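You operate a simulated robot arm through the tools that you are given. There is no shell and no other tool. Be economical: measure what you need, move in short steps, check, and stop when the job is done.

You are at the controls of a simulated robot arm. One attempt, no reset.

Task
Once they stop steaming, pack both long pastries from the pulled-out tray in the delivery box.
Fine: clip the box shut; push their tray back in; the round pastries stay on it.
Where things are to end (x, y in the base frame): long pastry within 60 mm of [1900, 1770]; long pastry within 60 mm of [1820, 1660].

Only the result counts: the job must be done as asked and must still hold three seconds after the hand-in. Knocking over, shifting, dropping, spilling or breaking anything else fails it.

Robot
A 6-joint arm with a two-finger parallel gripper on a trunk, on a base that drives. Base frame: it is fixed to the floor where the robot stands at the start and does not move with it; the origin is under the middle of the robot, x ahead of it, y to its left, z up. Units: mm, degrees, N and s.
With the tool pointing down near the work surface it reaches from about 100 to 740 mm from the robot's upright axis, wherever it stands. Its first joint turns from -166.0 to 166.0 degrees. Places, roughly: box [1900, 1700, 700]; box lid [2000, 1600, 1100]; left box clip [1800, 1900, 900]; right box clip [1600, 1700, 900]; tray [700, 100, 900]. Payload 3.91 kg.
The tool frame sits at the grasp point between the pads (the TCP): z along the fingers, y along the line on which they close. The tips reach 30 mm beyond it. Largest opening 110 mm; finger width 20, thickness 10; the body of the gripper, 48 by 112 mm, starts 55 mm behind the TCP.
Orientation is told as [roll, pitch, yaw] about the base's x, y, z axes, in that order, counted from this pose: with the fingers straight down and closing along the base's y, the tool's x points along the base's -x, its y along +y and its z along -z.

Tools
- The arm moves only by the tool nudge_tool. Its argument "deltas" is a list of rows, each an object of numbers (a shift or turn left out is 0, a gripper value left out holds the last): "ax", "ay", "az": the turn, a rotation vector about the base's x, y, z in units of 45 degrees (1.0 is 45 degrees); "tx", "ty", "tz": the shift along the base's x, y, z in units of 300 mm (1.0 is 300 mm); "gripper": the gripper command, from -1 (fully open) to 1 (shut), values between in proportion. In form: [{"ax": .., "ay": .., "az": .., "tx": .., "ty": .., "tz": .., "gripper": ..}, ...]. A call has 1 to 10 rows; each row is the pose to reach, as a shift and turn from the pose commanded when the call began. A call with a number of a shift or a turn outside -1 to 1 is refused whole. A row lasts 0.2 s, in which the tool goes at most 50 mm and 8.6 degrees; a call with a longer step from one row to the next is refused whole, and so is a gripper value outside its range. Where a pose cannot be reached the arm comes as near as it can. A force on the tool above 50 N (or 10 N above the force at the start of the call, whichever is more), or a blocked arm, ends the call early, and 0.2 s more pass. Each finger travels about 45 mm/s and halts on what it meets, pressing with about 22 N; the grip force reading is that of the motor and also rises with nothing between the fingers. The clock runs only during rows and for 0.2 s after the last one: add rows that repeat a pose to give the fingers time. The reply holds the time, the measured pose of the TCP, the force on the tool along the base axes, the opening and the grip force, in the units named above and with some noise, with the torque about the TCP (base axes, N m) and any sound that the robot's microphone picked up.
- Cameras (640 x 400 px; columns grow to the right, rows downward): "scene" is now at [17.9, 156.8, 1481]; the picture's right is [0.05, -1.00, 0.00], its down [-0.73, -0.04, -0.68] and it looks along [0.68, 0.04, -0.73] (base axes); focal length 286 px, centre (320, 200). "wrist" rides on the gripper at [71, 22, -107] in the tool frame; the picture's right is [-0.29, 0.96, 0.00], its down [-0.76, -0.23, -0.61] and it looks along [-0.58, -0.18, 0.79] (tool axes); focal length 243 px, centre (320, 200). There is no depth. A picture from a camera that has moved, and an enlarged one, comes with that camera's place and axes in the base frame and with its lens.
- grab_frame(camera): a new picture of that camera. It takes no simulated time.
- lift_body(by): slides the trunk up (or, below 0, down) by that many mm; the arm and the scene camera ride with it, the base frame stays. It gives what a move gives, with no picture.
- roll_base(legs): drives the robot by 1 to 6 legs, each [ahead, left, turn to the left] in mm, mm and degrees, along the robot's own axes; the way and the turn of a leg run together, so that a leg with both is an arc; at most 1500 mm and 180 degrees a leg. The arm and the cameras ride along, it lands a little off, and it stops where it bumps. It gives what a move gives.
- turn_head(pan, tilt): turns the head with the scene camera to pan (to the left, within 86 degrees either way) and tilt (down, from -29 to 69), counted from straight ahead of the robot. It gives what a move gives.
- enlarge(camera, box): a new picture of the part [left, top, right, bottom] of that camera's present view, enlarged. It takes no simulated time.
- hand_in(): hands the job in; it is judged then, once.

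Work in short steps. Places have to be worked out from the pictures, the camera data and where the tool is seen: move nearer, look again, correct. Check each grasp and each placing, and mend what went wrong. You have 120 turns and 82 pictures in all, those below and enlarged ones among them. Open the gripper and draw the arm clear of the work before you hand the job in, unless the task says otherwise; then end with one line.

The tools are called as a command line: name --argument value ..., lists and objects as JSON in quotes. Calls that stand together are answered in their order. nudge_tool: Moves the arm, as the interface text tells. Its arguments: {"type":"object","properties":{"deltas":{"type":"array"}},"required":["deltas"]} The other tools are called the same way: lift_body (by) slides the trunk up or down; roll_base (legs) drives the base; turn_head (pan, tilt) turns the head that bears the scene camera; grab_frame (camera) takes a picture; enlarge (camera, box) takes an enlarged picture of a part of a camera's view; hand_in () hands the job in.

At the start:

```text
t: 0.0
tool_pos: [468.1, -39.0, 1182.5]
tool_rot: [0.0, 0.0, 0.0]
force: [0.1, 0.4, 0.3]
torque: [0.01, 0.04, 0.01]
gripper_width: 109.9
finger_force: 0.1
trunk travel left (down, up): [-450.0, 140.0]
robot x, y, heading: [1.3, 0.9, -0.2]
head pan, tilt: [3.0, 46.9]
```

scene: 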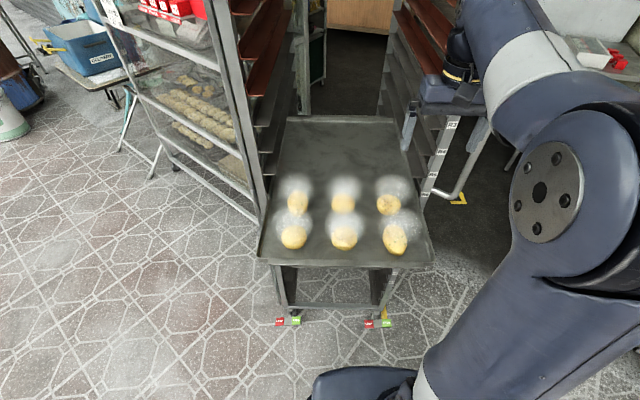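
wrist: 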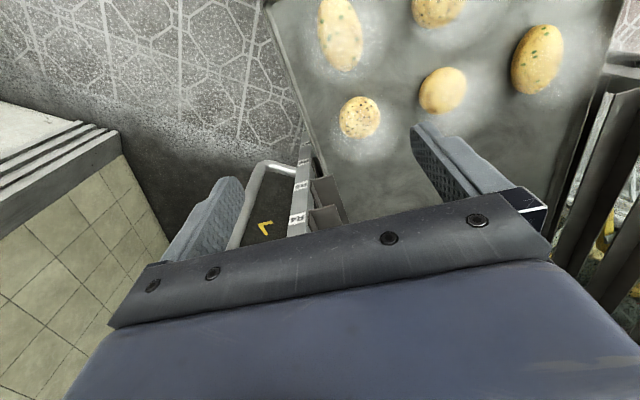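

The tray holds six steaming pastries. I look closer at them, and at the blue box on the left.

enlarge --camera "scene" --box '[240, 110, 440, 330]'

enlarge --camera "wrist" --box '[260, 0, 640, 240]'

turn_head --pan 42 --tilt 25

```text
1.82 times, centred on (340, 220) of scene
camera zoom: at [17.9, 156.8, 1481.0], right [0.05, -1.0, 0.0], down [-0.73, -0.04, -0.68], along [0.68, 0.04, -0.73], focal length 519 px, centre (284, 164)
```

zoom: 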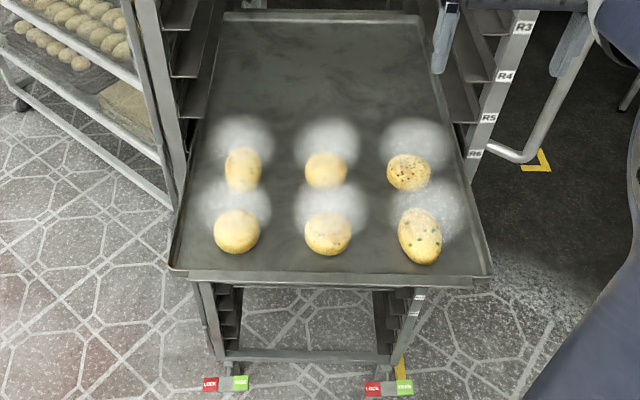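

```text
1.67 times, centred on (450, 120) of wrist
camera zoom: at [396.7, -17.5, 1288.4], right [0.29, 0.96, 0.0], down [0.76, -0.23, 0.61], along [0.58, -0.18, -0.79], focal length 404 px, centre (103, 333)
```

zoom: 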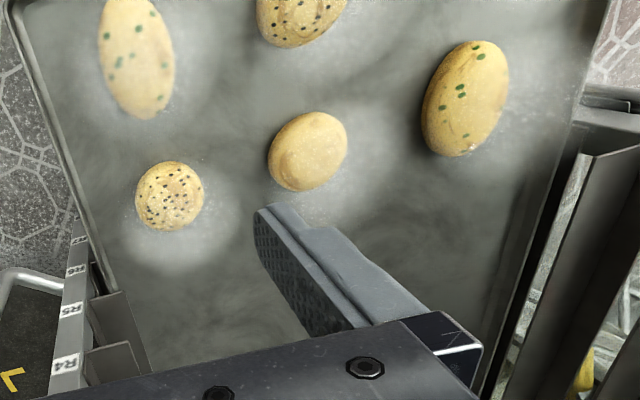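

```text
t: 1.1
tool_pos: [467.4, -38.0, 1181.2]
tool_rot: [0.1, -0.1, -0.1]
force: [0.1, -1.0, 0.2]
torque: [0.0, -0.01, 0.02]
gripper_width: 109.7
finger_force: 0.0
trunk travel left (down, up): [-450.0, 140.0]
robot x, y, heading: [0.2, 2.3, 0.1]
head pan, tilt: [42.0, 25.0]
```

grab_frame --camera "scene"

```text
77 pictures are left
camera scene: at [6.8, 214.1, 1514.2], right [0.67, -0.74, 0.0], down [-0.31, -0.28, -0.91], along [0.67, 0.61, -0.42], focal length 286 px, centre (320, 200)
```

scene: 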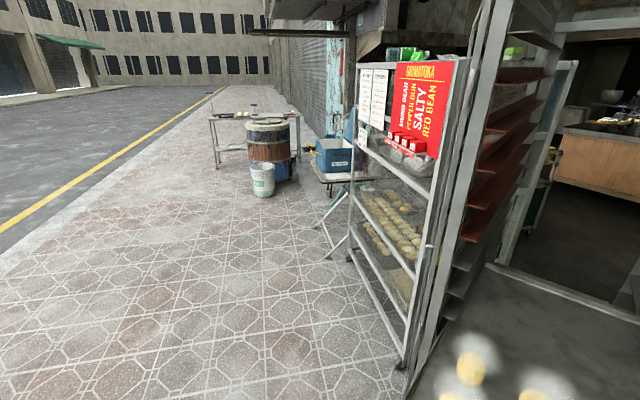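

The blue box sits on a trolley to the left. Enlarge it.

enlarge --camera "scene" --box '[200, 85, 400, 265]'

```text
2.22 times, centred on (300, 175) of scene
camera zoom: at [6.8, 214.1, 1514.2], right [0.67, -0.74, 0.0], down [-0.31, -0.28, -0.91], along [0.67, 0.61, -0.42], focal length 635 px, centre (364, 256)
```

zoom: 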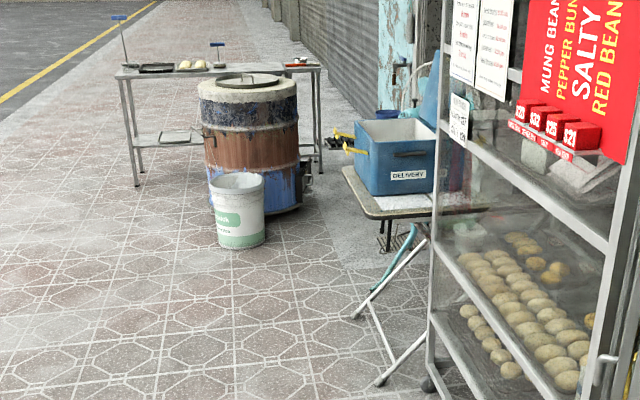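

Two long (green-flecked) pastries: about (422, 2) and (529, 248) at z≈910. While they cool, I drive over to inspect the box, backing away from the rack first.

roll_base --legs '[[-350, 0, 0], [0, 1500, 0], [1250, 100, 0]]'

turn_head --pan 8 --tilt 40

grab_frame --camera "scene"

```text
t: 16.3
tool_pos: [1346.3, 1619.8, 1182.4]
tool_rot: [0.0, 0.0, 2.2]
force: [0.1, 0.4, 0.3]
torque: [0.01, 0.02, -0.02]
gripper_width: 110.1
finger_force: 0.1
trunk travel left (down, up): [-450.0, 140.0]
robot x, y, heading: [879.0, 1640.7, 2.4]
head pan, tilt: [42.0, 25.0]
```

```text
t: 17.3
tool_pos: [1346.8, 1619.3, 1181.2]
tool_rot: [0.0, 0.0, 2.2]
force: [0.2, 0.1, 0.3]
torque: [0.01, 0.03, 0.0]
gripper_width: 110.2
finger_force: 0.0
trunk travel left (down, up): [-450.0, 140.0]
robot x, y, heading: [879.1, 1642.9, 2.1]
head pan, tilt: [8.0, 40.0]
```

```text
75 pictures are left
camera scene: at [894.0, 1806.6, 1490.9], right [0.18, -0.98, 0.0], down [-0.63, -0.11, -0.77], along [0.75, 0.14, -0.64], focal length 286 px, centre (320, 200)
```

scene: 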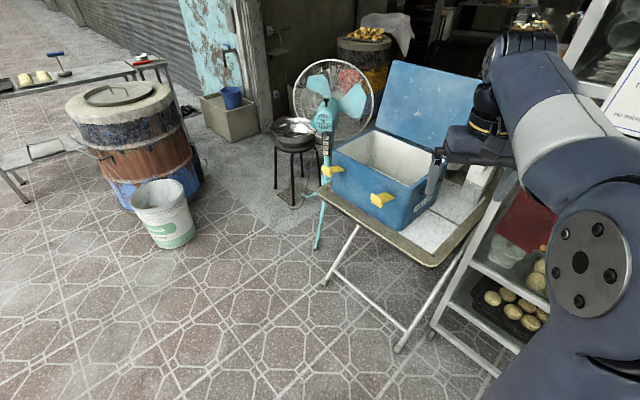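

enlarge --camera "scene" --box '[300, 50, 500, 275]'

```text
1.78 times, centred on (400, 162) of scene
camera zoom: at [894.0, 1806.6, 1490.9], right [0.18, -0.98, 0.0], down [-0.63, -0.11, -0.77], along [0.75, 0.14, -0.64], focal length 508 px, centre (178, 267)
```

zoom: 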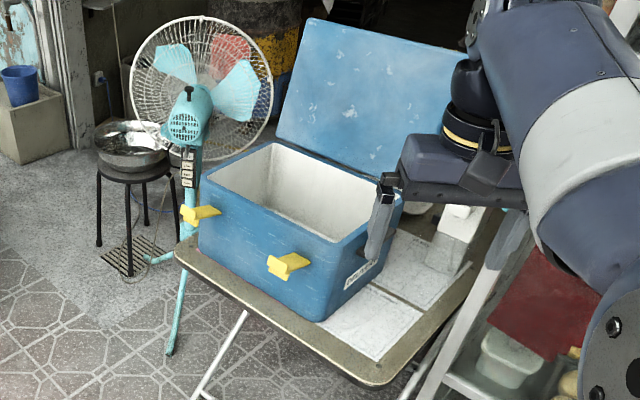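

Clips are on the box's front (street) side, the lid hinged at the back. I move to a working stance in front of the box for measuring.

roll_base --legs '[[400, 350, 0], [80, 0, -35]]'

turn_head --pan 5 --tilt 45

grab_frame --camera "scene"

grab_frame --camera "wrist"

```text
t: 22.0
tool_pos: [1715.0, 1711.3, 1181.7]
tool_rot: [0.0, 0.1, -32.2]
force: [0.5, -0.6, -0.2]
torque: [0.02, 0.01, 0.01]
gripper_width: 110.0
finger_force: 0.1
trunk travel left (down, up): [-450.0, 140.0]
robot x, y, heading: [1339.0, 1994.1, -32.2]
head pan, tilt: [8.0, 40.0]
```

```text
t: 22.7
tool_pos: [1715.2, 1710.1, 1182.9]
tool_rot: [0.1, 0.1, -32.0]
force: [0.2, 1.3, -0.2]
torque: [0.0, 0.05, -0.01]
gripper_width: 109.9
finger_force: 0.1
trunk travel left (down, up): [-450.0, 140.0]
robot x, y, heading: [1336.8, 1989.7, -32.2]
head pan, tilt: [5.0, 45.0]
```

```text
73 pictures are left
camera scene: at [1438.9, 2115.9, 1483.7], right [-0.45, -0.89, 0.0], down [-0.63, 0.32, -0.71], along [0.63, -0.32, -0.71], focal length 286 px, centre (320, 200)
```

scene: 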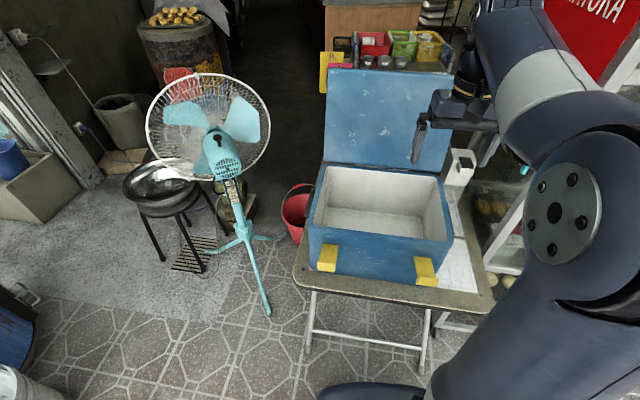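

```text
72 pictures are left
camera wrist: at [1664.7, 1766.3, 1288.4], right [0.75, 0.66, 0.0], down [0.52, -0.6, 0.61], along [0.4, -0.46, -0.79], focal length 243 px, centre (320, 200)
```

wrist: 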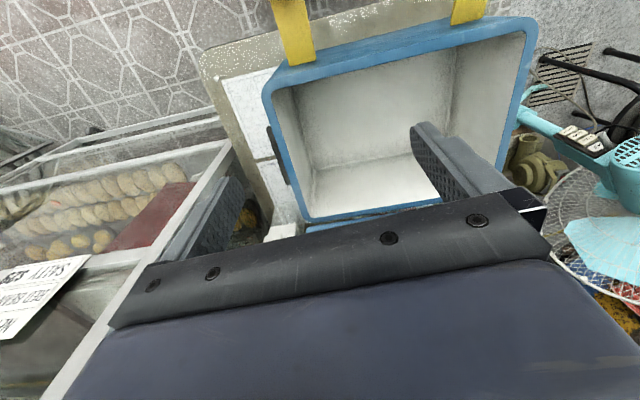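

Triangulated the rim: FL (1863,1924), FR (1662,1656), BR (1850,1501), BL (2055,1772), z≈930. I look steeply down to see how far my base reaches and the table's clearance.

turn_head --pan -10 --tilt 69

grab_frame --camera "scene"

```text
t: 23.6
tool_pos: [1714.1, 1710.8, 1181.6]
tool_rot: [-0.1, 0.0, -32.1]
force: [-0.2, -0.2, 0.2]
torque: [0.01, 0.01, -0.03]
gripper_width: 110.0
finger_force: 0.1
trunk travel left (down, up): [-450.0, 140.0]
robot x, y, heading: [1342.0, 1992.4, -32.1]
head pan, tilt: [-10.0, 68.8]
```

```text
71 pictures are left
camera scene: at [1408.0, 2115.4, 1454.8], right [-0.67, -0.74, 0.0], down [-0.69, 0.62, -0.36], along [0.27, -0.24, -0.93], focal length 286 px, centre (320, 200)
```

scene: 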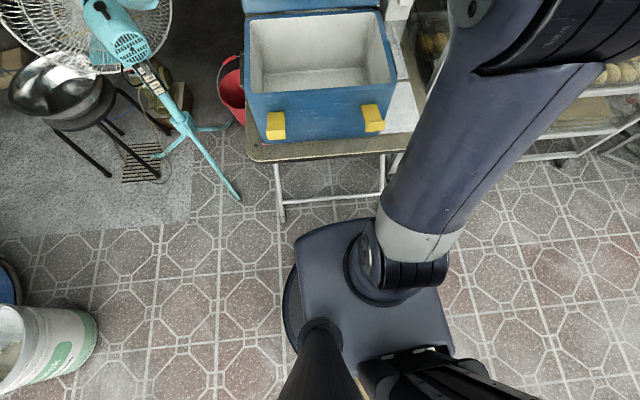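

Base radius is about 300, so I can later come ~100 mm closer. Now back to the tray for the pastries.

roll_base --legs '[[-300, 0, 0], [0, 0, 32], [-1400, -450, 0], [0, -1480, 0]]'

turn_head --pan 3 --tilt 47

grab_frame --camera "scene"

```text
t: 41.1
tool_pos: [158.4, 164.5, 1182.2]
tool_rot: [0.0, 0.0, 0.8]
force: [0.8, 0.4, -0.7]
torque: [0.04, -0.04, -0.03]
gripper_width: 110.1
finger_force: 0.0
trunk travel left (down, up): [-450.0, 140.0]
robot x, y, heading: [-312.4, 196.1, 0.7]
head pan, tilt: [-10.0, 68.8]
```

```text
t: 42.0
tool_pos: [158.2, 165.1, 1181.2]
tool_rot: [0.0, -0.1, 0.7]
force: [-0.2, 0.4, 0.2]
torque: [-0.02, -0.01, 0.0]
gripper_width: 110.1
finger_force: 0.2
trunk travel left (down, up): [-450.0, 140.0]
robot x, y, heading: [-313.1, 198.8, 0.9]
head pan, tilt: [3.0, 47.0]
```

```text
70 pictures are left
camera scene: at [-294.9, 354.6, 1480.8], right [0.07, -1.0, 0.0], down [-0.73, -0.05, -0.68], along [0.68, 0.05, -0.73], focal length 286 px, centre (320, 200)
```

scene: 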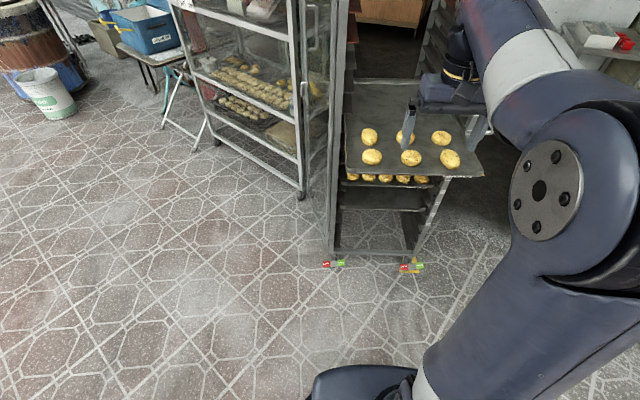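

Steam has gone. Drive back to the starting stance and look at tray and casters.

roll_base --legs '[[300, -200, -0.9]]'

enlarge --camera "scene" --box '[240, 110, 440, 235]'

enlarge --camera "scene" --box '[260, 260, 420, 360]'

grab_frame --camera "wrist"

```text
t: 44.3
tool_pos: [465.0, -39.2, 1181.3]
tool_rot: [0.0, 0.0, 0.4]
force: [0.1, -0.1, 0.6]
torque: [-0.04, 0.0, -0.01]
gripper_width: 110.0
finger_force: 0.1
trunk travel left (down, up): [-450.0, 140.0]
robot x, y, heading: [-5.4, -3.7, 0.3]
head pan, tilt: [3.0, 47.0]
```

```text
3.20 times, centred on (340, 172) of scene
camera zoom: at [13.7, 154.0, 1480.8], right [0.06, -1.0, 0.0], down [-0.73, -0.04, -0.68], along [0.68, 0.04, -0.73], focal length 914 px, centre (256, 288)
```

zoom: 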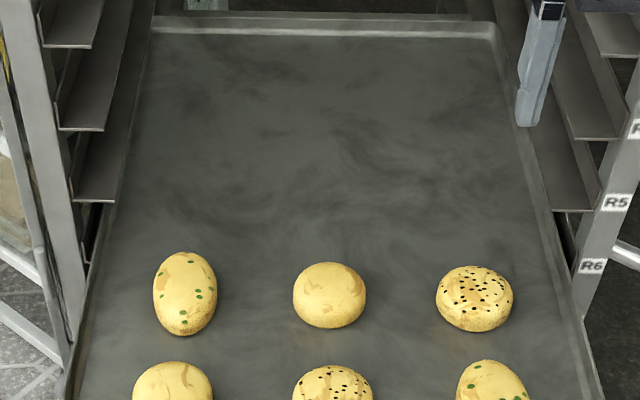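

```text
4.00 times, centred on (340, 310) of scene
camera zoom: at [13.7, 154.0, 1480.8], right [0.06, -1.0, 0.0], down [-0.73, -0.04, -0.68], along [0.68, 0.04, -0.73], focal length 1143 px, centre (240, -240)
```

zoom: 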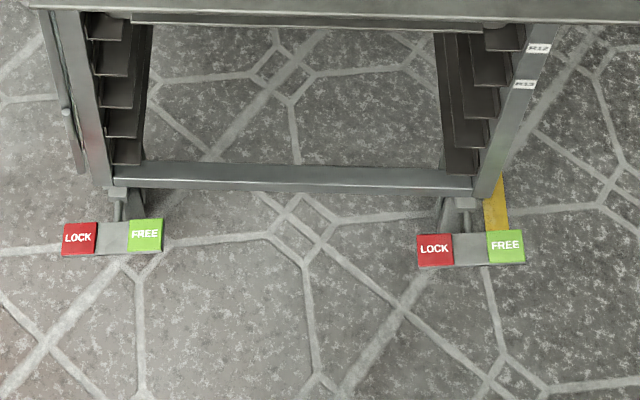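

```text
67 pictures are left
camera wrist: at [393.5, -18.4, 1288.4], right [0.29, 0.96, 0.0], down [0.76, -0.23, 0.61], along [0.58, -0.17, -0.79], focal length 243 px, centre (320, 200)
```

wrist: 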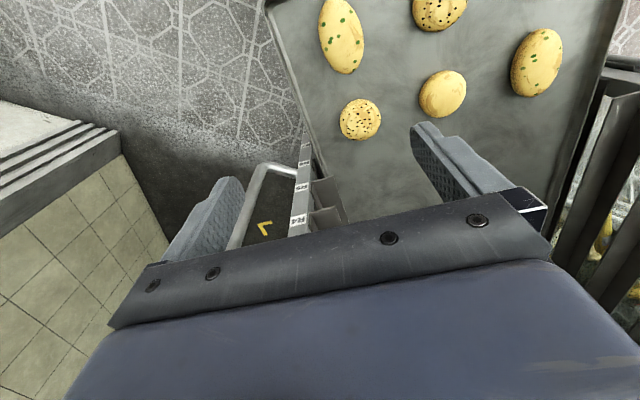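

Steam gone for good. The casters have LOCK/FREE pedals; I check their state closely, since I'll push the tray.

enlarge --camera "scene" --box '[270, 305, 310, 330]'

enlarge --camera "scene" --box '[358, 308, 398, 333]'

```text
16.00 times, centred on (290, 318) of scene
camera zoom: at [13.7, 154.0, 1480.8], right [0.06, -1.0, 0.0], down [-0.73, -0.04, -0.68], along [0.68, 0.04, -0.73], focal length 4570 px, centre (800, -1680)
```

zoom: 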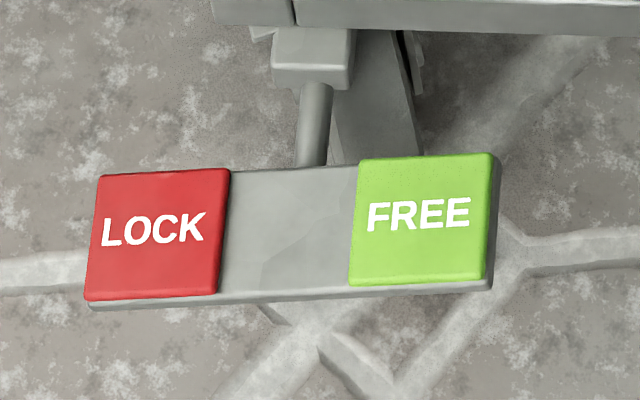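

```text
16.00 times, centred on (378, 320) of scene
camera zoom: at [13.7, 154.0, 1480.8], right [0.06, -1.0, 0.0], down [-0.73, -0.04, -0.68], along [0.68, 0.04, -0.73], focal length 4570 px, centre (-608, -1728)
```

zoom: 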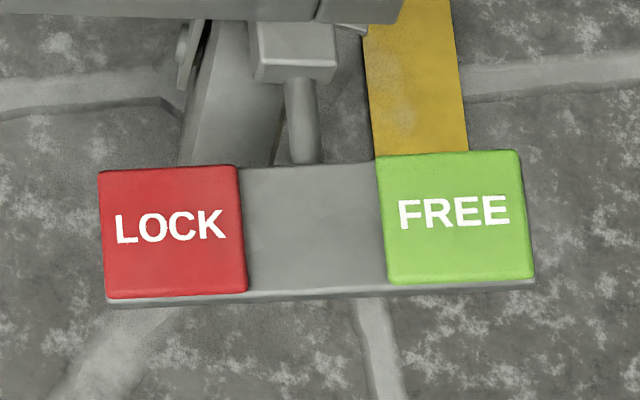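

Both front pedals have LOCK pressed down. Near-right long pastry at about (422,2), far-left at (524,245), top z≈925. I go above the first with a slightly narrowed gripper.

nudge_tool --deltas '[{"tx": -0.036, "ty": 0.034, "tz": -0.14, "gripper": -0.7}, {"tx": -0.072, "ty": 0.068, "tz": -0.28, "gripper": -0.7}, {"tx": -0.108, "ty": 0.102, "tz": -0.42, "gripper": -0.7}, {"tx": -0.143, "ty": 0.137, "tz": -0.56, "gripper": -0.7}, {"tx": -0.143, "ty": 0.137, "tz": -0.6, "gripper": -0.7}]'

grab_frame --camera "wrist"

grab_frame --camera "scene"

```text
t: 45.5
tool_pos: [422.3, 1.5, 1000.4]
tool_rot: [0.1, 0.0, 0.3]
force: [0.7, 0.6, -0.4]
torque: [0.02, 0.0, -0.02]
gripper_width: 93.4
finger_force: 0.0
trunk travel left (down, up): [-450.0, 140.0]
robot x, y, heading: [-5.3, -4.8, 0.5]
head pan, tilt: [3.0, 47.0]
```

```text
64 pictures are left
camera wrist: at [351.0, 23.5, 1107.8], right [0.29, 0.96, 0.0], down [0.76, -0.23, 0.61], along [0.58, -0.17, -0.79], focal length 243 px, centre (320, 200)
```

wrist: 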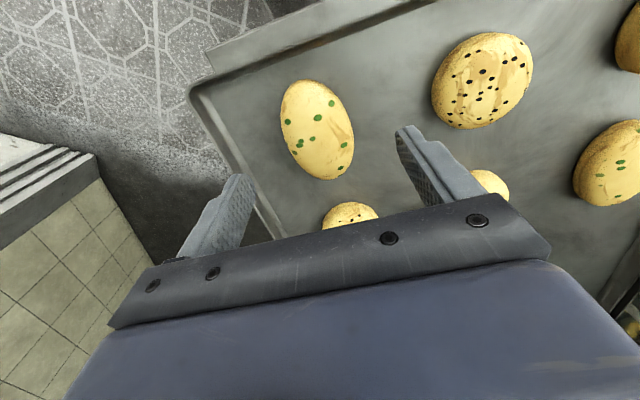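

```text
63 pictures are left
camera scene: at [13.7, 154.1, 1480.8], right [0.06, -1.0, 0.0], down [-0.73, -0.04, -0.68], along [0.68, 0.04, -0.73], focal length 286 px, centre (320, 200)
```

scene: 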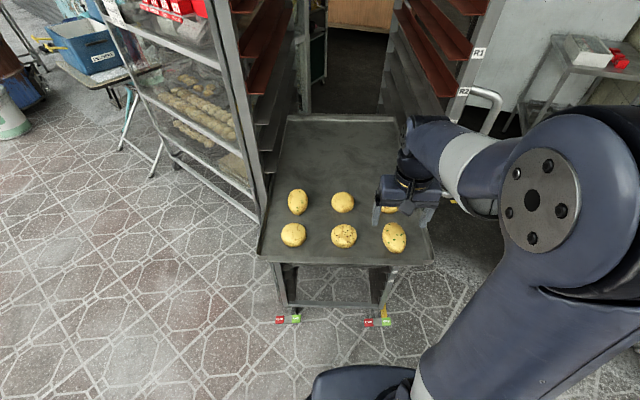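

Pastry confirmed at (423,0), axis about 6° from x. Turn 6°, descend to tips ≈915 and look.

nudge_tool --deltas '[{"az": 0.1, "tz": -0.1}, {"az": 0.13, "ty": -0.003, "tz": -0.187}]'

enlarge --camera "scene" --box '[340, 160, 460, 280]'

grab_frame --camera "wrist"

```text
t: 46.1
tool_pos: [424.0, 1.9, 945.7]
tool_rot: [0.0, 0.0, 6.2]
force: [0.1, 0.6, 0.0]
torque: [-0.01, -0.03, 0.01]
gripper_width: 93.5
finger_force: 0.1
trunk travel left (down, up): [-450.0, 140.0]
robot x, y, heading: [-4.3, -3.2, 0.3]
head pan, tilt: [3.0, 47.0]
```

```text
3.33 times, centred on (400, 220) of scene
camera zoom: at [13.7, 154.0, 1480.9], right [0.06, -1.0, 0.0], down [-0.73, -0.04, -0.68], along [0.68, 0.04, -0.73], focal length 952 px, centre (53, 133)
```

zoom: 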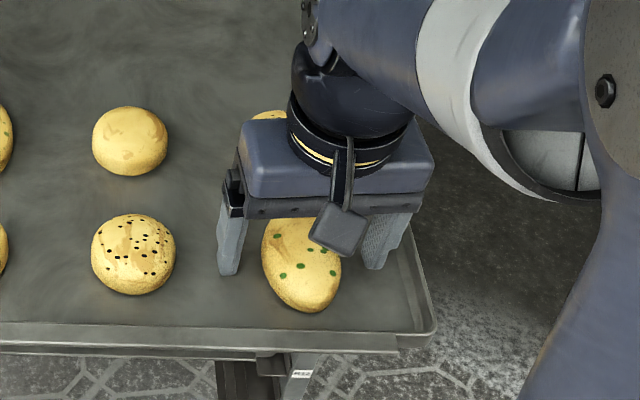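

```text
61 pictures are left
camera wrist: at [349.2, 15.4, 1051.8], right [0.19, 0.98, 0.0], down [0.78, -0.15, 0.61], along [0.6, -0.11, -0.79], focal length 243 px, centre (320, 200)
```

wrist: 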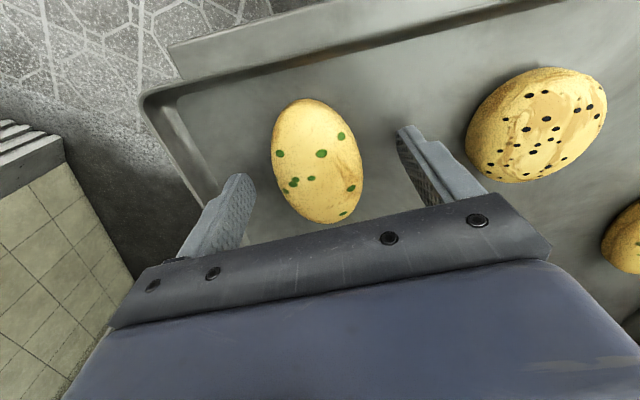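

Well centred. Descend in small steps, watching force.

nudge_tool --deltas '[{"tz": -0.025}, {"tz": -0.05}, {"tz": -0.06}]'

enlarge --camera "scene" --box '[360, 180, 440, 260]'

```text
t: 46.9
tool_pos: [422.4, 1.5, 926.9]
tool_rot: [-0.1, 0.0, 6.0]
force: [-0.3, -0.7, 2.3]
torque: [-0.12, -0.06, -0.01]
gripper_width: 93.6
finger_force: 0.6
trunk travel left (down, up): [-450.0, 140.0]
robot x, y, heading: [-4.9, -0.9, 0.5]
head pan, tilt: [3.0, 47.0]
```

```text
5.00 times, centred on (400, 220) of scene
camera zoom: at [13.6, 154.0, 1480.9], right [0.06, -1.0, 0.0], down [-0.73, -0.04, -0.68], along [0.68, 0.04, -0.73], focal length 1428 px, centre (-80, 100)
```

zoom: 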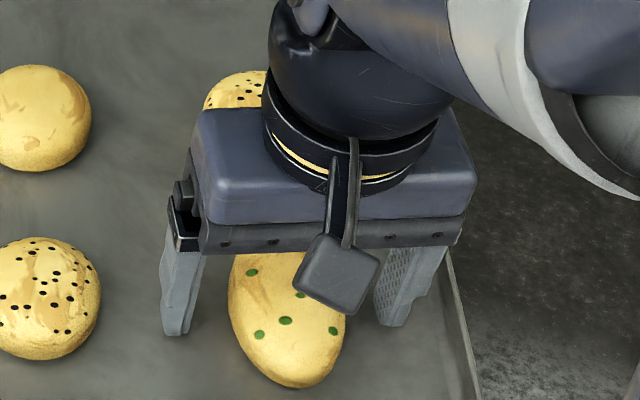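

A light touch (2.3 N): tray surface ≈897. Raise 3 mm and close.

nudge_tool --deltas '[{"tz": 0.012}, {"tz": 0.012, "gripper": 1}, {"tz": 0.012, "gripper": 1}, {"tz": 0.012, "gripper": 1}, {"tz": 0.012, "gripper": 1}, {"tz": 0.012, "gripper": 1}]'

```text
t: 48.3
tool_pos: [422.7, 0.5, 931.5]
tool_rot: [0.1, 0.0, 6.1]
force: [-1.0, -0.4, 2.6]
torque: [-0.02, -0.01, 0.01]
gripper_width: 52.3
finger_force: 22.4
trunk travel left (down, up): [-450.0, 140.0]
robot x, y, heading: [-4.5, -2.3, 0.5]
head pan, tilt: [3.0, 47.0]
```

Gripped at 52 mm. Lift and look.

nudge_tool --deltas '[{"tz": 0.05}, {"tz": 0.2}, {"tz": 0.35}, {"tz": 0.5}, {"tz": 0.65}, {"tz": 0.8}, {"tz": 0.85}]'

grab_frame --camera "wrist"

grab_frame --camera "scene"

```text
t: 49.9
tool_pos: [420.3, -0.8, 1187.3]
tool_rot: [-0.1, 0.0, 6.1]
force: [-0.7, -0.2, -0.4]
torque: [-0.01, 0.01, -0.02]
gripper_width: 0.0
finger_force: 22.3
trunk travel left (down, up): [-450.0, 140.0]
robot x, y, heading: [-4.8, -3.7, 0.2]
head pan, tilt: [3.0, 47.0]
```

```text
59 pictures are left
camera wrist: at [347.7, 13.5, 1293.4], right [0.19, 0.98, 0.0], down [0.78, -0.15, 0.61], along [0.6, -0.11, -0.79], focal length 243 px, centre (320, 200)
```

wrist: 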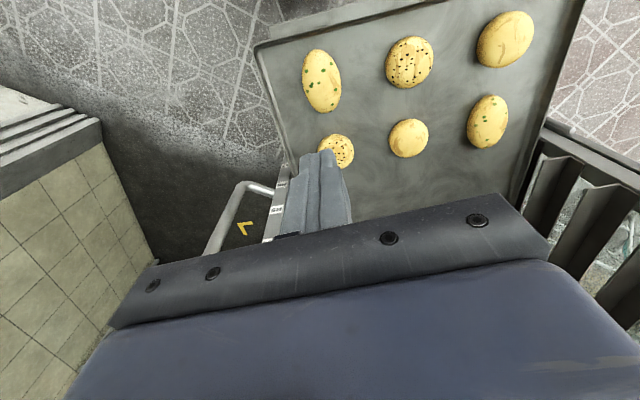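

```text
58 pictures are left
camera scene: at [13.6, 154.0, 1480.8], right [0.06, -1.0, 0.0], down [-0.73, -0.04, -0.68], along [0.68, 0.04, -0.73], focal length 286 px, centre (320, 200)
```

scene: 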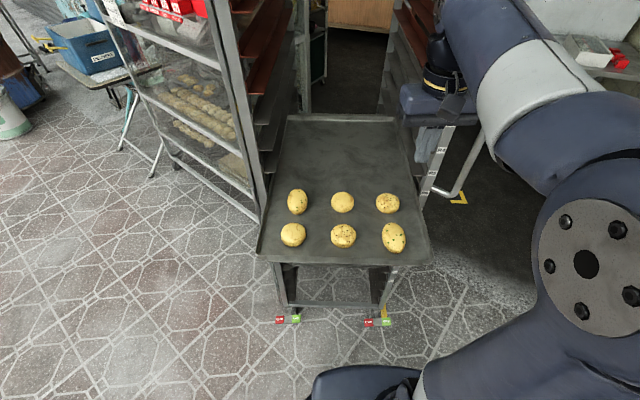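

The grip slipped off; the pastry sits where it was. I'll grip lower with a narrower opening, and lift gently.

nudge_tool --deltas '[{"tz": -0.15, "gripper": -0.36}, {"tz": -0.3}, {"tz": -0.45}, {"tz": -0.6}, {"tz": -0.7}, {"tz": -0.7}]'

enlarge --camera "wrist" --box '[160, 50, 480, 250]'

```text
t: 51.3
tool_pos: [423.3, -0.1, 975.0]
tool_rot: [0.1, 0.0, 6.0]
force: [0.5, 0.6, -0.3]
torque: [0.0, -0.03, -0.01]
gripper_width: 74.9
finger_force: 0.1
trunk travel left (down, up): [-450.0, 140.0]
robot x, y, heading: [-2.5, -4.2, 0.3]
head pan, tilt: [3.0, 47.0]
```

```text
2.00 times, centred on (320, 150) of wrist
camera zoom: at [350.4, 13.3, 1082.7], right [0.19, 0.98, 0.0], down [0.78, -0.15, 0.61], along [0.6, -0.11, -0.79], focal length 485 px, centre (320, 300)
```

zoom: 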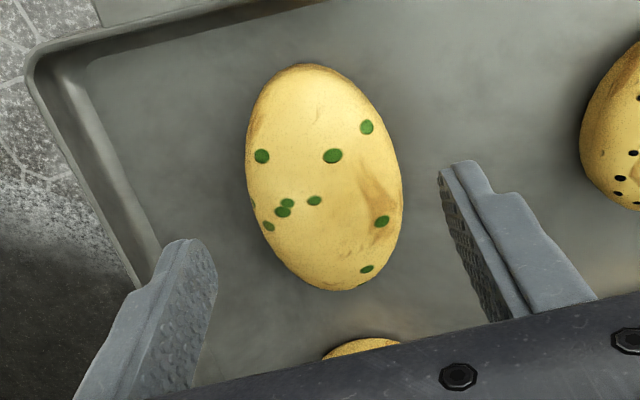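

nudge_tool --deltas '[{"ty": 0.005, "tz": -0.08, "az": -0.05}, {"ty": 0.005, "tz": -0.14, "az": -0.05}, {"ty": 0.005, "tz": -0.16, "az": -0.05}, {"ty": 0.005, "tz": -0.165, "az": -0.05}]'

nudge_tool --deltas '[{"tz": -0.01}, {"tz": -0.02}, {"tz": -0.02}]'

```text
t: 52.3
tool_pos: [422.7, 2.2, 927.1]
tool_rot: [0.1, 0.0, 3.8]
force: [0.5, -2.1, 2.7]
torque: [-0.11, -0.05, 0.0]
gripper_width: 75.3
finger_force: 0.6
trunk travel left (down, up): [-450.0, 140.0]
robot x, y, heading: [-1.1, -3.9, 0.5]
head pan, tilt: [3.0, 47.0]
```

```text
t: 53.1
tool_pos: [421.0, 2.6, 921.2]
tool_rot: [0.0, 0.0, 4.0]
force: [-0.5, -0.9, 3.3]
torque: [-0.18, -0.07, 0.02]
gripper_width: 75.1
finger_force: 0.1
trunk travel left (down, up): [-450.0, 140.0]
robot x, y, heading: [-1.5, -0.6, 0.2]
head pan, tilt: [3.0, 47.0]
```

enlarge --camera "scene" --box '[360, 180, 440, 260]'

enlarge --camera "wrist" --box '[160, 50, 480, 250]'

```text
5.00 times, centred on (400, 220) of scene
camera zoom: at [13.5, 154.0, 1480.9], right [0.06, -1.0, 0.0], down [-0.73, -0.04, -0.68], along [0.68, 0.04, -0.73], focal length 1428 px, centre (-80, 100)
```

zoom: 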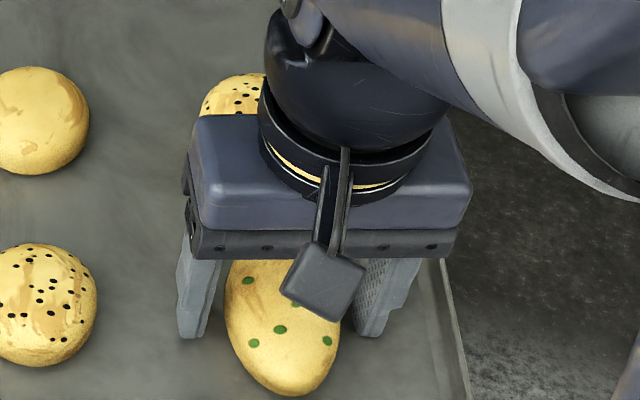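

```text
2.00 times, centred on (320, 150) of wrist
camera zoom: at [349.4, 19.1, 1027.7], right [0.22, 0.97, 0.0], down [0.77, -0.18, 0.61], along [0.59, -0.14, -0.79], focal length 485 px, centre (320, 300)
```

zoom: 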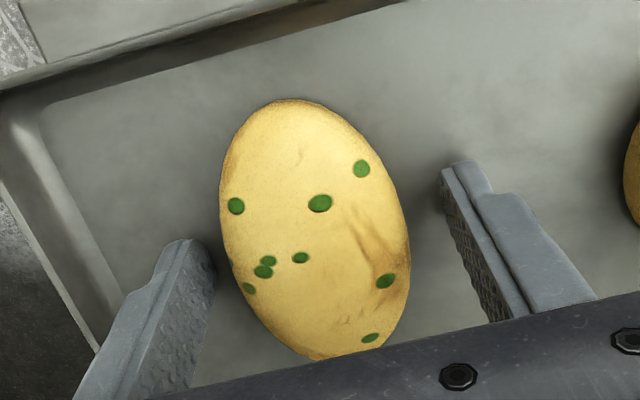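

The tray is springy: pressing tipped it a few mm; its floor is at about 897. I rise to z≈926 and close, then lift slowly.

nudge_tool --deltas '[{"tz": 0.016}, {"tz": 0.016, "gripper": 1}, {"tz": 0.016, "gripper": 1}, {"tz": 0.016, "gripper": 1}, {"tz": 0.016, "gripper": 1}, {"tz": 0.016, "gripper": 1}]'

nudge_tool --deltas '[{"tz": 0.01}, {"tz": 0.02}, {"tz": 0.03}, {"tz": 0.04}, {"tz": 0.05}, {"tz": 0.06}]'

enlarge --camera "wrist" --box '[160, 50, 480, 250]'

```text
t: 54.5
tool_pos: [421.6, 1.5, 926.1]
tool_rot: [0.0, 0.1, 3.8]
force: [-0.5, -0.9, 1.9]
torque: [-0.04, 0.02, -0.02]
gripper_width: 52.0
finger_force: 21.9
trunk travel left (down, up): [-450.0, 140.0]
robot x, y, heading: [-6.7, -2.7, 0.1]
head pan, tilt: [3.0, 47.0]
```

```text
t: 55.9
tool_pos: [422.1, 2.7, 942.2]
tool_rot: [-0.1, 0.1, 4.0]
force: [0.0, 0.6, 0.3]
torque: [0.0, 0.03, 0.0]
gripper_width: 51.6
finger_force: 22.7
trunk travel left (down, up): [-450.0, 140.0]
robot x, y, heading: [-2.9, -0.4, 0.3]
head pan, tilt: [3.0, 47.0]
```

```text
2.00 times, centred on (320, 150) of wrist
camera zoom: at [349.6, 19.0, 1049.6], right [0.22, 0.97, 0.0], down [0.77, -0.18, 0.61], along [0.59, -0.14, -0.79], focal length 485 px, centre (320, 300)
```

zoom: 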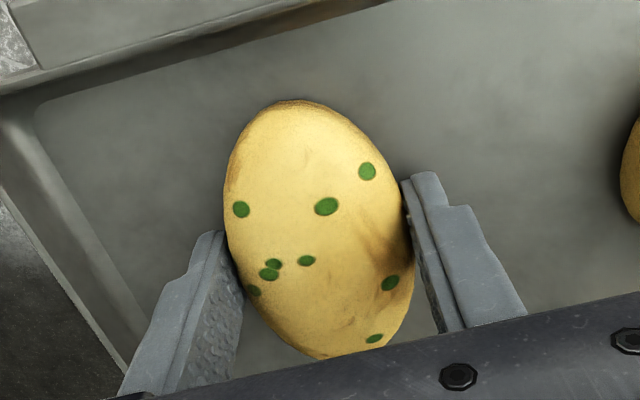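

It came up with the fingers this time. Continue lifting gently.

nudge_tool --deltas '[{"tz": 0.04}, {"tz": 0.08}, {"tz": 0.13}, {"tz": 0.18}, {"tz": 0.23}, {"tz": 0.28}, {"tz": 0.33}, {"tz": 0.38}, {"tz": 0.43}, {"tz": 0.48}]'

nudge_tool --deltas '[{"tz": 0.04}, {"tz": 0.09}, {"tz": 0.14}, {"tz": 0.19}, {"tz": 0.24}, {"tz": 0.29}, {"tz": 0.33}, {"tz": 0.35}]'

grab_frame --camera "wrist"

```text
t: 58.1
tool_pos: [422.5, 1.1, 1087.4]
tool_rot: [0.1, 0.1, 3.9]
force: [0.8, -0.8, -1.0]
torque: [-0.02, 0.02, 0.03]
gripper_width: 52.1
finger_force: 21.9
trunk travel left (down, up): [-450.0, 140.0]
robot x, y, heading: [-3.8, -1.4, 0.5]
head pan, tilt: [3.0, 47.0]
```

```text
t: 59.9
tool_pos: [420.8, 1.8, 1192.7]
tool_rot: [0.0, 0.0, 3.9]
force: [0.0, -0.7, -0.3]
torque: [-0.02, -0.02, -0.02]
gripper_width: 52.0
finger_force: 22.0
trunk travel left (down, up): [-450.0, 140.0]
robot x, y, heading: [-3.6, -1.8, 0.3]
head pan, tilt: [3.0, 47.0]
```

```text
53 pictures are left
camera wrist: at [348.1, 19.3, 1299.5], right [0.22, 0.97, 0.0], down [0.77, -0.18, 0.61], along [0.59, -0.14, -0.79], focal length 243 px, centre (320, 200)
```

wrist: 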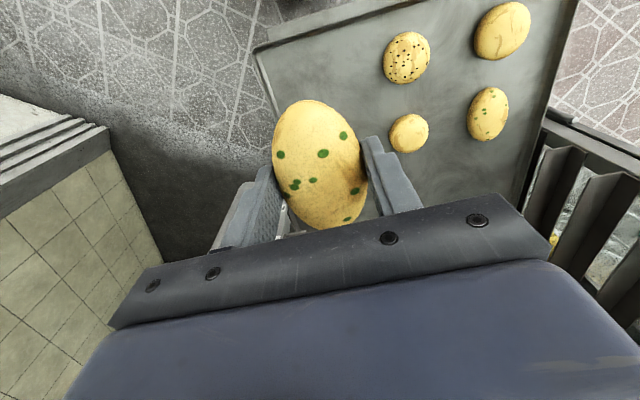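

Firmly held. Drive back to the box area.

roll_base --legs '[[-350, 0, 0], [0, 1480, 0], [1350, 520, 0]]'

```text
t: 76.1
tool_pos: [1424.3, 2045.7, 1193.2]
tool_rot: [0.0, 0.0, 4.3]
force: [0.5, 0.7, -0.3]
torque: [0.04, 0.02, 0.01]
gripper_width: 52.1
finger_force: 22.2
trunk travel left (down, up): [-450.0, 140.0]
robot x, y, heading: [1000.9, 2038.6, 0.8]
head pan, tilt: [3.0, 47.0]
```

roll_base --legs '[[0, 0, -38], [340, 165, 0]]'

turn_head --pan 5 --tilt 45

grab_frame --camera "scene"

```text
t: 80.3
tool_pos: [1707.2, 1699.6, 1192.7]
tool_rot: [0.0, 0.0, -34.1]
force: [-0.1, -0.9, 0.8]
torque: [0.01, 0.0, 0.02]
gripper_width: 52.2
finger_force: 22.0
trunk travel left (down, up): [-450.0, 140.0]
robot x, y, heading: [1373.5, 1955.2, -37.8]
head pan, tilt: [3.0, 47.0]
```

```text
t: 80.9
tool_pos: [1708.3, 1699.7, 1193.0]
tool_rot: [0.0, 0.1, -34.0]
force: [-0.1, -0.4, -0.9]
torque: [-0.01, -0.01, -0.02]
gripper_width: 52.0
finger_force: 21.9
trunk travel left (down, up): [-450.0, 140.0]
robot x, y, heading: [1372.5, 1958.6, -37.9]
head pan, tilt: [5.0, 45.0]
```

```text
52 pictures are left
camera scene: at [1482.8, 2070.2, 1483.6], right [-0.54, -0.84, 0.0], down [-0.6, 0.38, -0.71], along [0.59, -0.38, -0.71], focal length 286 px, centre (320, 200)
```

scene: 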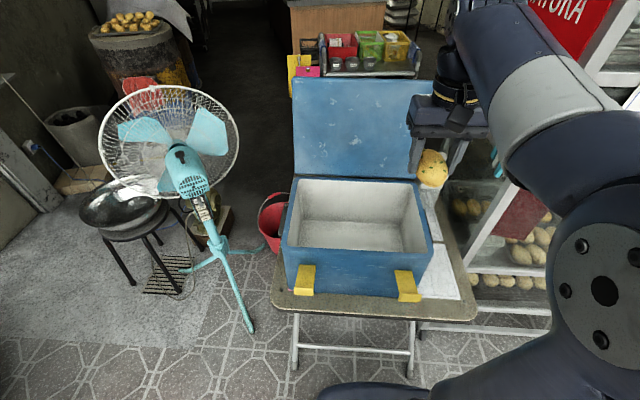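

Box pose confirmed (centre ≈(1862,1714), front facing me). Move above the right-hand target and look with the wrist camera.

nudge_tool --deltas '[{"tx": 0.06, "ty": -0.02, "az": -0.03}, {"tx": 0.14, "ty": -0.05, "az": -0.06}, {"tx": 0.22, "ty": -0.08, "az": -0.06}, {"tx": 0.3, "ty": -0.11, "az": -0.06}, {"tx": 0.373, "ty": -0.133, "az": -0.06}, {"tx": 0.373, "ty": -0.133, "az": -0.06, "tz": -0.08}, {"tx": 0.373, "ty": -0.133, "az": -0.06, "tz": -0.16}, {"tx": 0.373, "ty": -0.133, "az": -0.06, "tz": -0.24}]'

grab_frame --camera "wrist"

grab_frame --camera "scene"

```text
t: 82.7
tool_pos: [1820.9, 1659.8, 1121.4]
tool_rot: [0.0, 0.0, -36.8]
force: [-0.4, 0.1, 0.1]
torque: [0.01, 0.0, -0.02]
gripper_width: 52.0
finger_force: 21.8
trunk travel left (down, up): [-450.0, 140.0]
robot x, y, heading: [1373.2, 1956.8, -37.6]
head pan, tilt: [5.0, 45.0]
```

```text
51 pictures are left
camera wrist: at [1775.2, 1720.3, 1227.8], right [0.81, 0.59, 0.0], down [0.47, -0.64, 0.61], along [0.36, -0.49, -0.79], focal length 243 px, centre (320, 200)
```

wrist: 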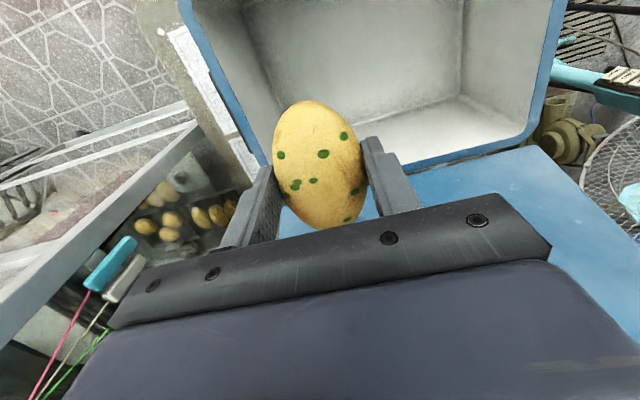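

```text
50 pictures are left
camera scene: at [1482.9, 2070.1, 1483.7], right [-0.54, -0.84, 0.0], down [-0.6, 0.38, -0.71], along [0.6, -0.38, -0.71], focal length 286 px, centre (320, 200)
```

scene: 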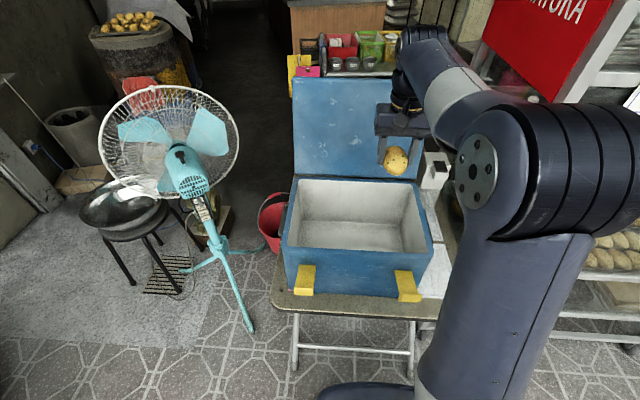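

Box floor judged at z≈795–805. Shift 10 mm toward the back for camera clearance and lower to TCP 880.

nudge_tool --deltas '[{"tx": 0.027, "ty": -0.02, "tz": -0.1}, {"tx": 0.027, "ty": -0.02, "tz": -0.22}, {"tx": 0.027, "ty": -0.02, "tz": -0.34}, {"tx": 0.027, "ty": -0.02, "tz": -0.46}, {"tx": 0.027, "ty": -0.02, "tz": -0.58}, {"tx": 0.027, "ty": -0.02, "tz": -0.7}, {"tx": 0.027, "ty": -0.02, "tz": -0.8}]'

enlarge --camera "scene" --box '[270, 150, 450, 310]'

grab_frame --camera "wrist"

```text
t: 84.3
tool_pos: [1827.7, 1653.1, 880.2]
tool_rot: [0.1, 0.1, -36.8]
force: [0.9, -0.3, -1.0]
torque: [-0.01, 0.01, 0.04]
gripper_width: 52.1
finger_force: 21.6
trunk travel left (down, up): [-450.0, 140.0]
robot x, y, heading: [1371.6, 1952.5, -37.7]
head pan, tilt: [5.0, 45.0]
```

```text
2.50 times, centred on (360, 230) of scene
camera zoom: at [1482.9, 2070.1, 1483.7], right [-0.54, -0.84, 0.0], down [-0.6, 0.38, -0.71], along [0.6, -0.38, -0.71], focal length 714 px, centre (220, 125)
```

zoom: 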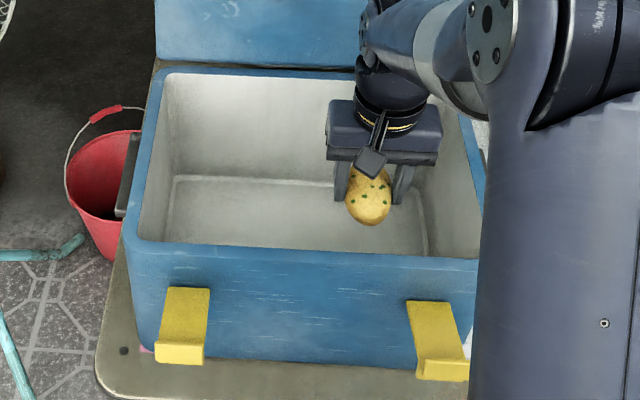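

```text
48 pictures are left
camera wrist: at [1783.1, 1712.9, 987.1], right [0.81, 0.59, 0.0], down [0.47, -0.64, 0.61], along [0.36, -0.49, -0.79], focal length 243 px, centre (320, 200)
```

wrist: 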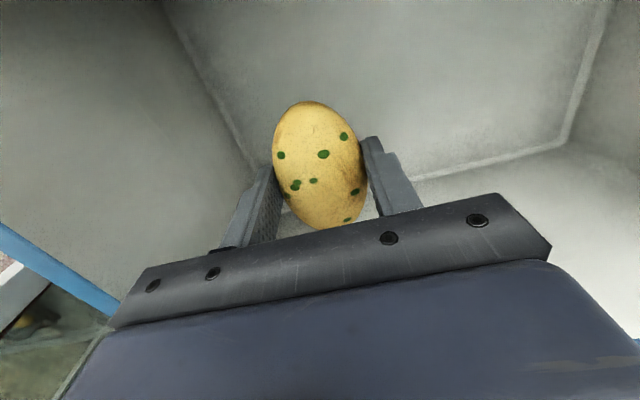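

nudge_tool --deltas '[{"tz": -0.1}, {"tz": -0.167}, {"tz": -0.19}, {"tz": -0.205}]'

enlarge --camera "scene" --box '[300, 170, 430, 270]'

```text
t: 85.3
tool_pos: [1828.5, 1653.6, 820.7]
tool_rot: [0.1, 0.1, -36.8]
force: [-0.5, -0.6, -0.6]
torque: [0.03, 0.0, -0.03]
gripper_width: 51.9
finger_force: 21.9
trunk travel left (down, up): [-450.0, 140.0]
robot x, y, heading: [1369.5, 1955.4, -37.9]
head pan, tilt: [5.0, 45.0]
```

```text
4.00 times, centred on (365, 220) of scene
camera zoom: at [1482.9, 2070.2, 1483.6], right [-0.54, -0.84, 0.0], down [-0.6, 0.38, -0.71], along [0.6, -0.38, -0.71], focal length 1143 px, centre (140, 120)
```

zoom: 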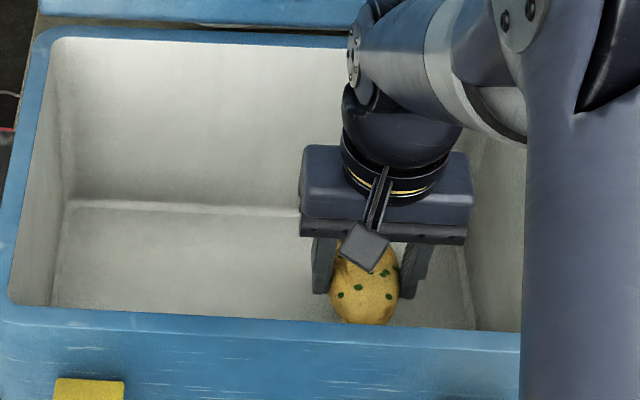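

Still above the floor. Step down a few mm at a time until contact.

nudge_tool --deltas '[{"tz": -0.013}, {"tz": -0.026}, {"tz": -0.033}, {"tz": -0.033}]'

nudge_tool --deltas '[{"tz": -0.01}, {"tz": -0.017}, {"tz": -0.017}]'

```text
t: 86.3
tool_pos: [1828.4, 1653.9, 809.5]
tool_rot: [0.0, 0.1, -36.8]
force: [-0.4, 0.0, 0.4]
torque: [0.0, 0.01, 0.01]
gripper_width: 51.8
finger_force: 22.2
trunk travel left (down, up): [-450.0, 140.0]
robot x, y, heading: [1370.8, 1957.9, -37.6]
head pan, tilt: [5.0, 45.0]
```

```text
t: 87.1
tool_pos: [1830.4, 1654.4, 803.5]
tool_rot: [0.0, -0.1, -36.8]
force: [0.3, 0.0, -0.7]
torque: [-0.05, -0.01, 0.0]
gripper_width: 51.9
finger_force: 22.1
trunk travel left (down, up): [-450.0, 140.0]
robot x, y, heading: [1371.6, 1957.8, -37.6]
head pan, tilt: [5.0, 45.0]
```

nudge_tool --deltas '[{"tz": -0.013}, {"tz": -0.026}, {"tz": -0.033}, {"tz": -0.033}]'

grab_frame --camera "wrist"

```text
t: 88.1
tool_pos: [1828.5, 1652.9, 793.7]
tool_rot: [-0.1, 0.0, -36.7]
force: [0.1, -0.2, -0.7]
torque: [0.0, -0.01, 0.01]
gripper_width: 52.2
finger_force: 21.5
trunk travel left (down, up): [-450.0, 140.0]
robot x, y, heading: [1368.4, 1956.6, -37.9]
head pan, tilt: [5.0, 45.0]
```

```text
46 pictures are left
camera wrist: at [1784.5, 1713.5, 900.8], right [0.81, 0.59, 0.0], down [0.47, -0.64, 0.61], along [0.36, -0.49, -0.79], focal length 243 px, centre (320, 200)
```

wrist: 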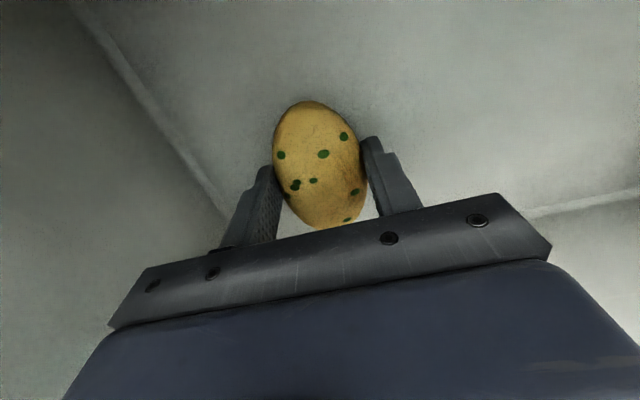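

nudge_tool --deltas '[{"tz": -0.013}, {"tz": -0.026}, {"tz": -0.04}, {"tz": -0.04}]'

nudge_tool --deltas '[{"tz": -0.013}, {"tz": -0.026}, {"tz": -0.04}, {"tz": -0.04}]'

```text
t: 89.1
tool_pos: [1827.8, 1654.6, 780.9]
tool_rot: [0.0, 0.0, -36.8]
force: [-0.1, -0.5, -0.7]
torque: [-0.01, 0.01, 0.01]
gripper_width: 51.8
finger_force: 22.1
trunk travel left (down, up): [-450.0, 140.0]
robot x, y, heading: [1371.7, 1958.5, -38.0]
head pan, tilt: [5.0, 45.0]
```

```text
t: 90.1
tool_pos: [1828.8, 1653.6, 774.3]
tool_rot: [0.1, -0.5, -36.9]
force: [-0.3, 0.7, 46.1]
torque: [0.3, 0.62, -0.06]
gripper_width: 52.3
finger_force: 21.9
trunk travel left (down, up): [-450.0, 140.0]
robot x, y, heading: [1368.4, 1957.0, -37.8]
head pan, tilt: [5.0, 45.0]
```

Floor contact, pressing 46 N. Relieve it by raising ~7 mm.

nudge_tool --deltas '[{"tz": 0.023}, {"tz": 0.023}]'

```text
t: 90.7
tool_pos: [1826.4, 1653.7, 775.0]
tool_rot: [0.0, 0.3, -36.8]
force: [-0.2, 0.0, -1.0]
torque: [-0.02, -0.02, -0.01]
gripper_width: 51.7
finger_force: 22.2
trunk travel left (down, up): [-450.0, 140.0]
robot x, y, heading: [1368.6, 1951.5, -37.7]
head pan, tilt: [5.0, 45.0]
```

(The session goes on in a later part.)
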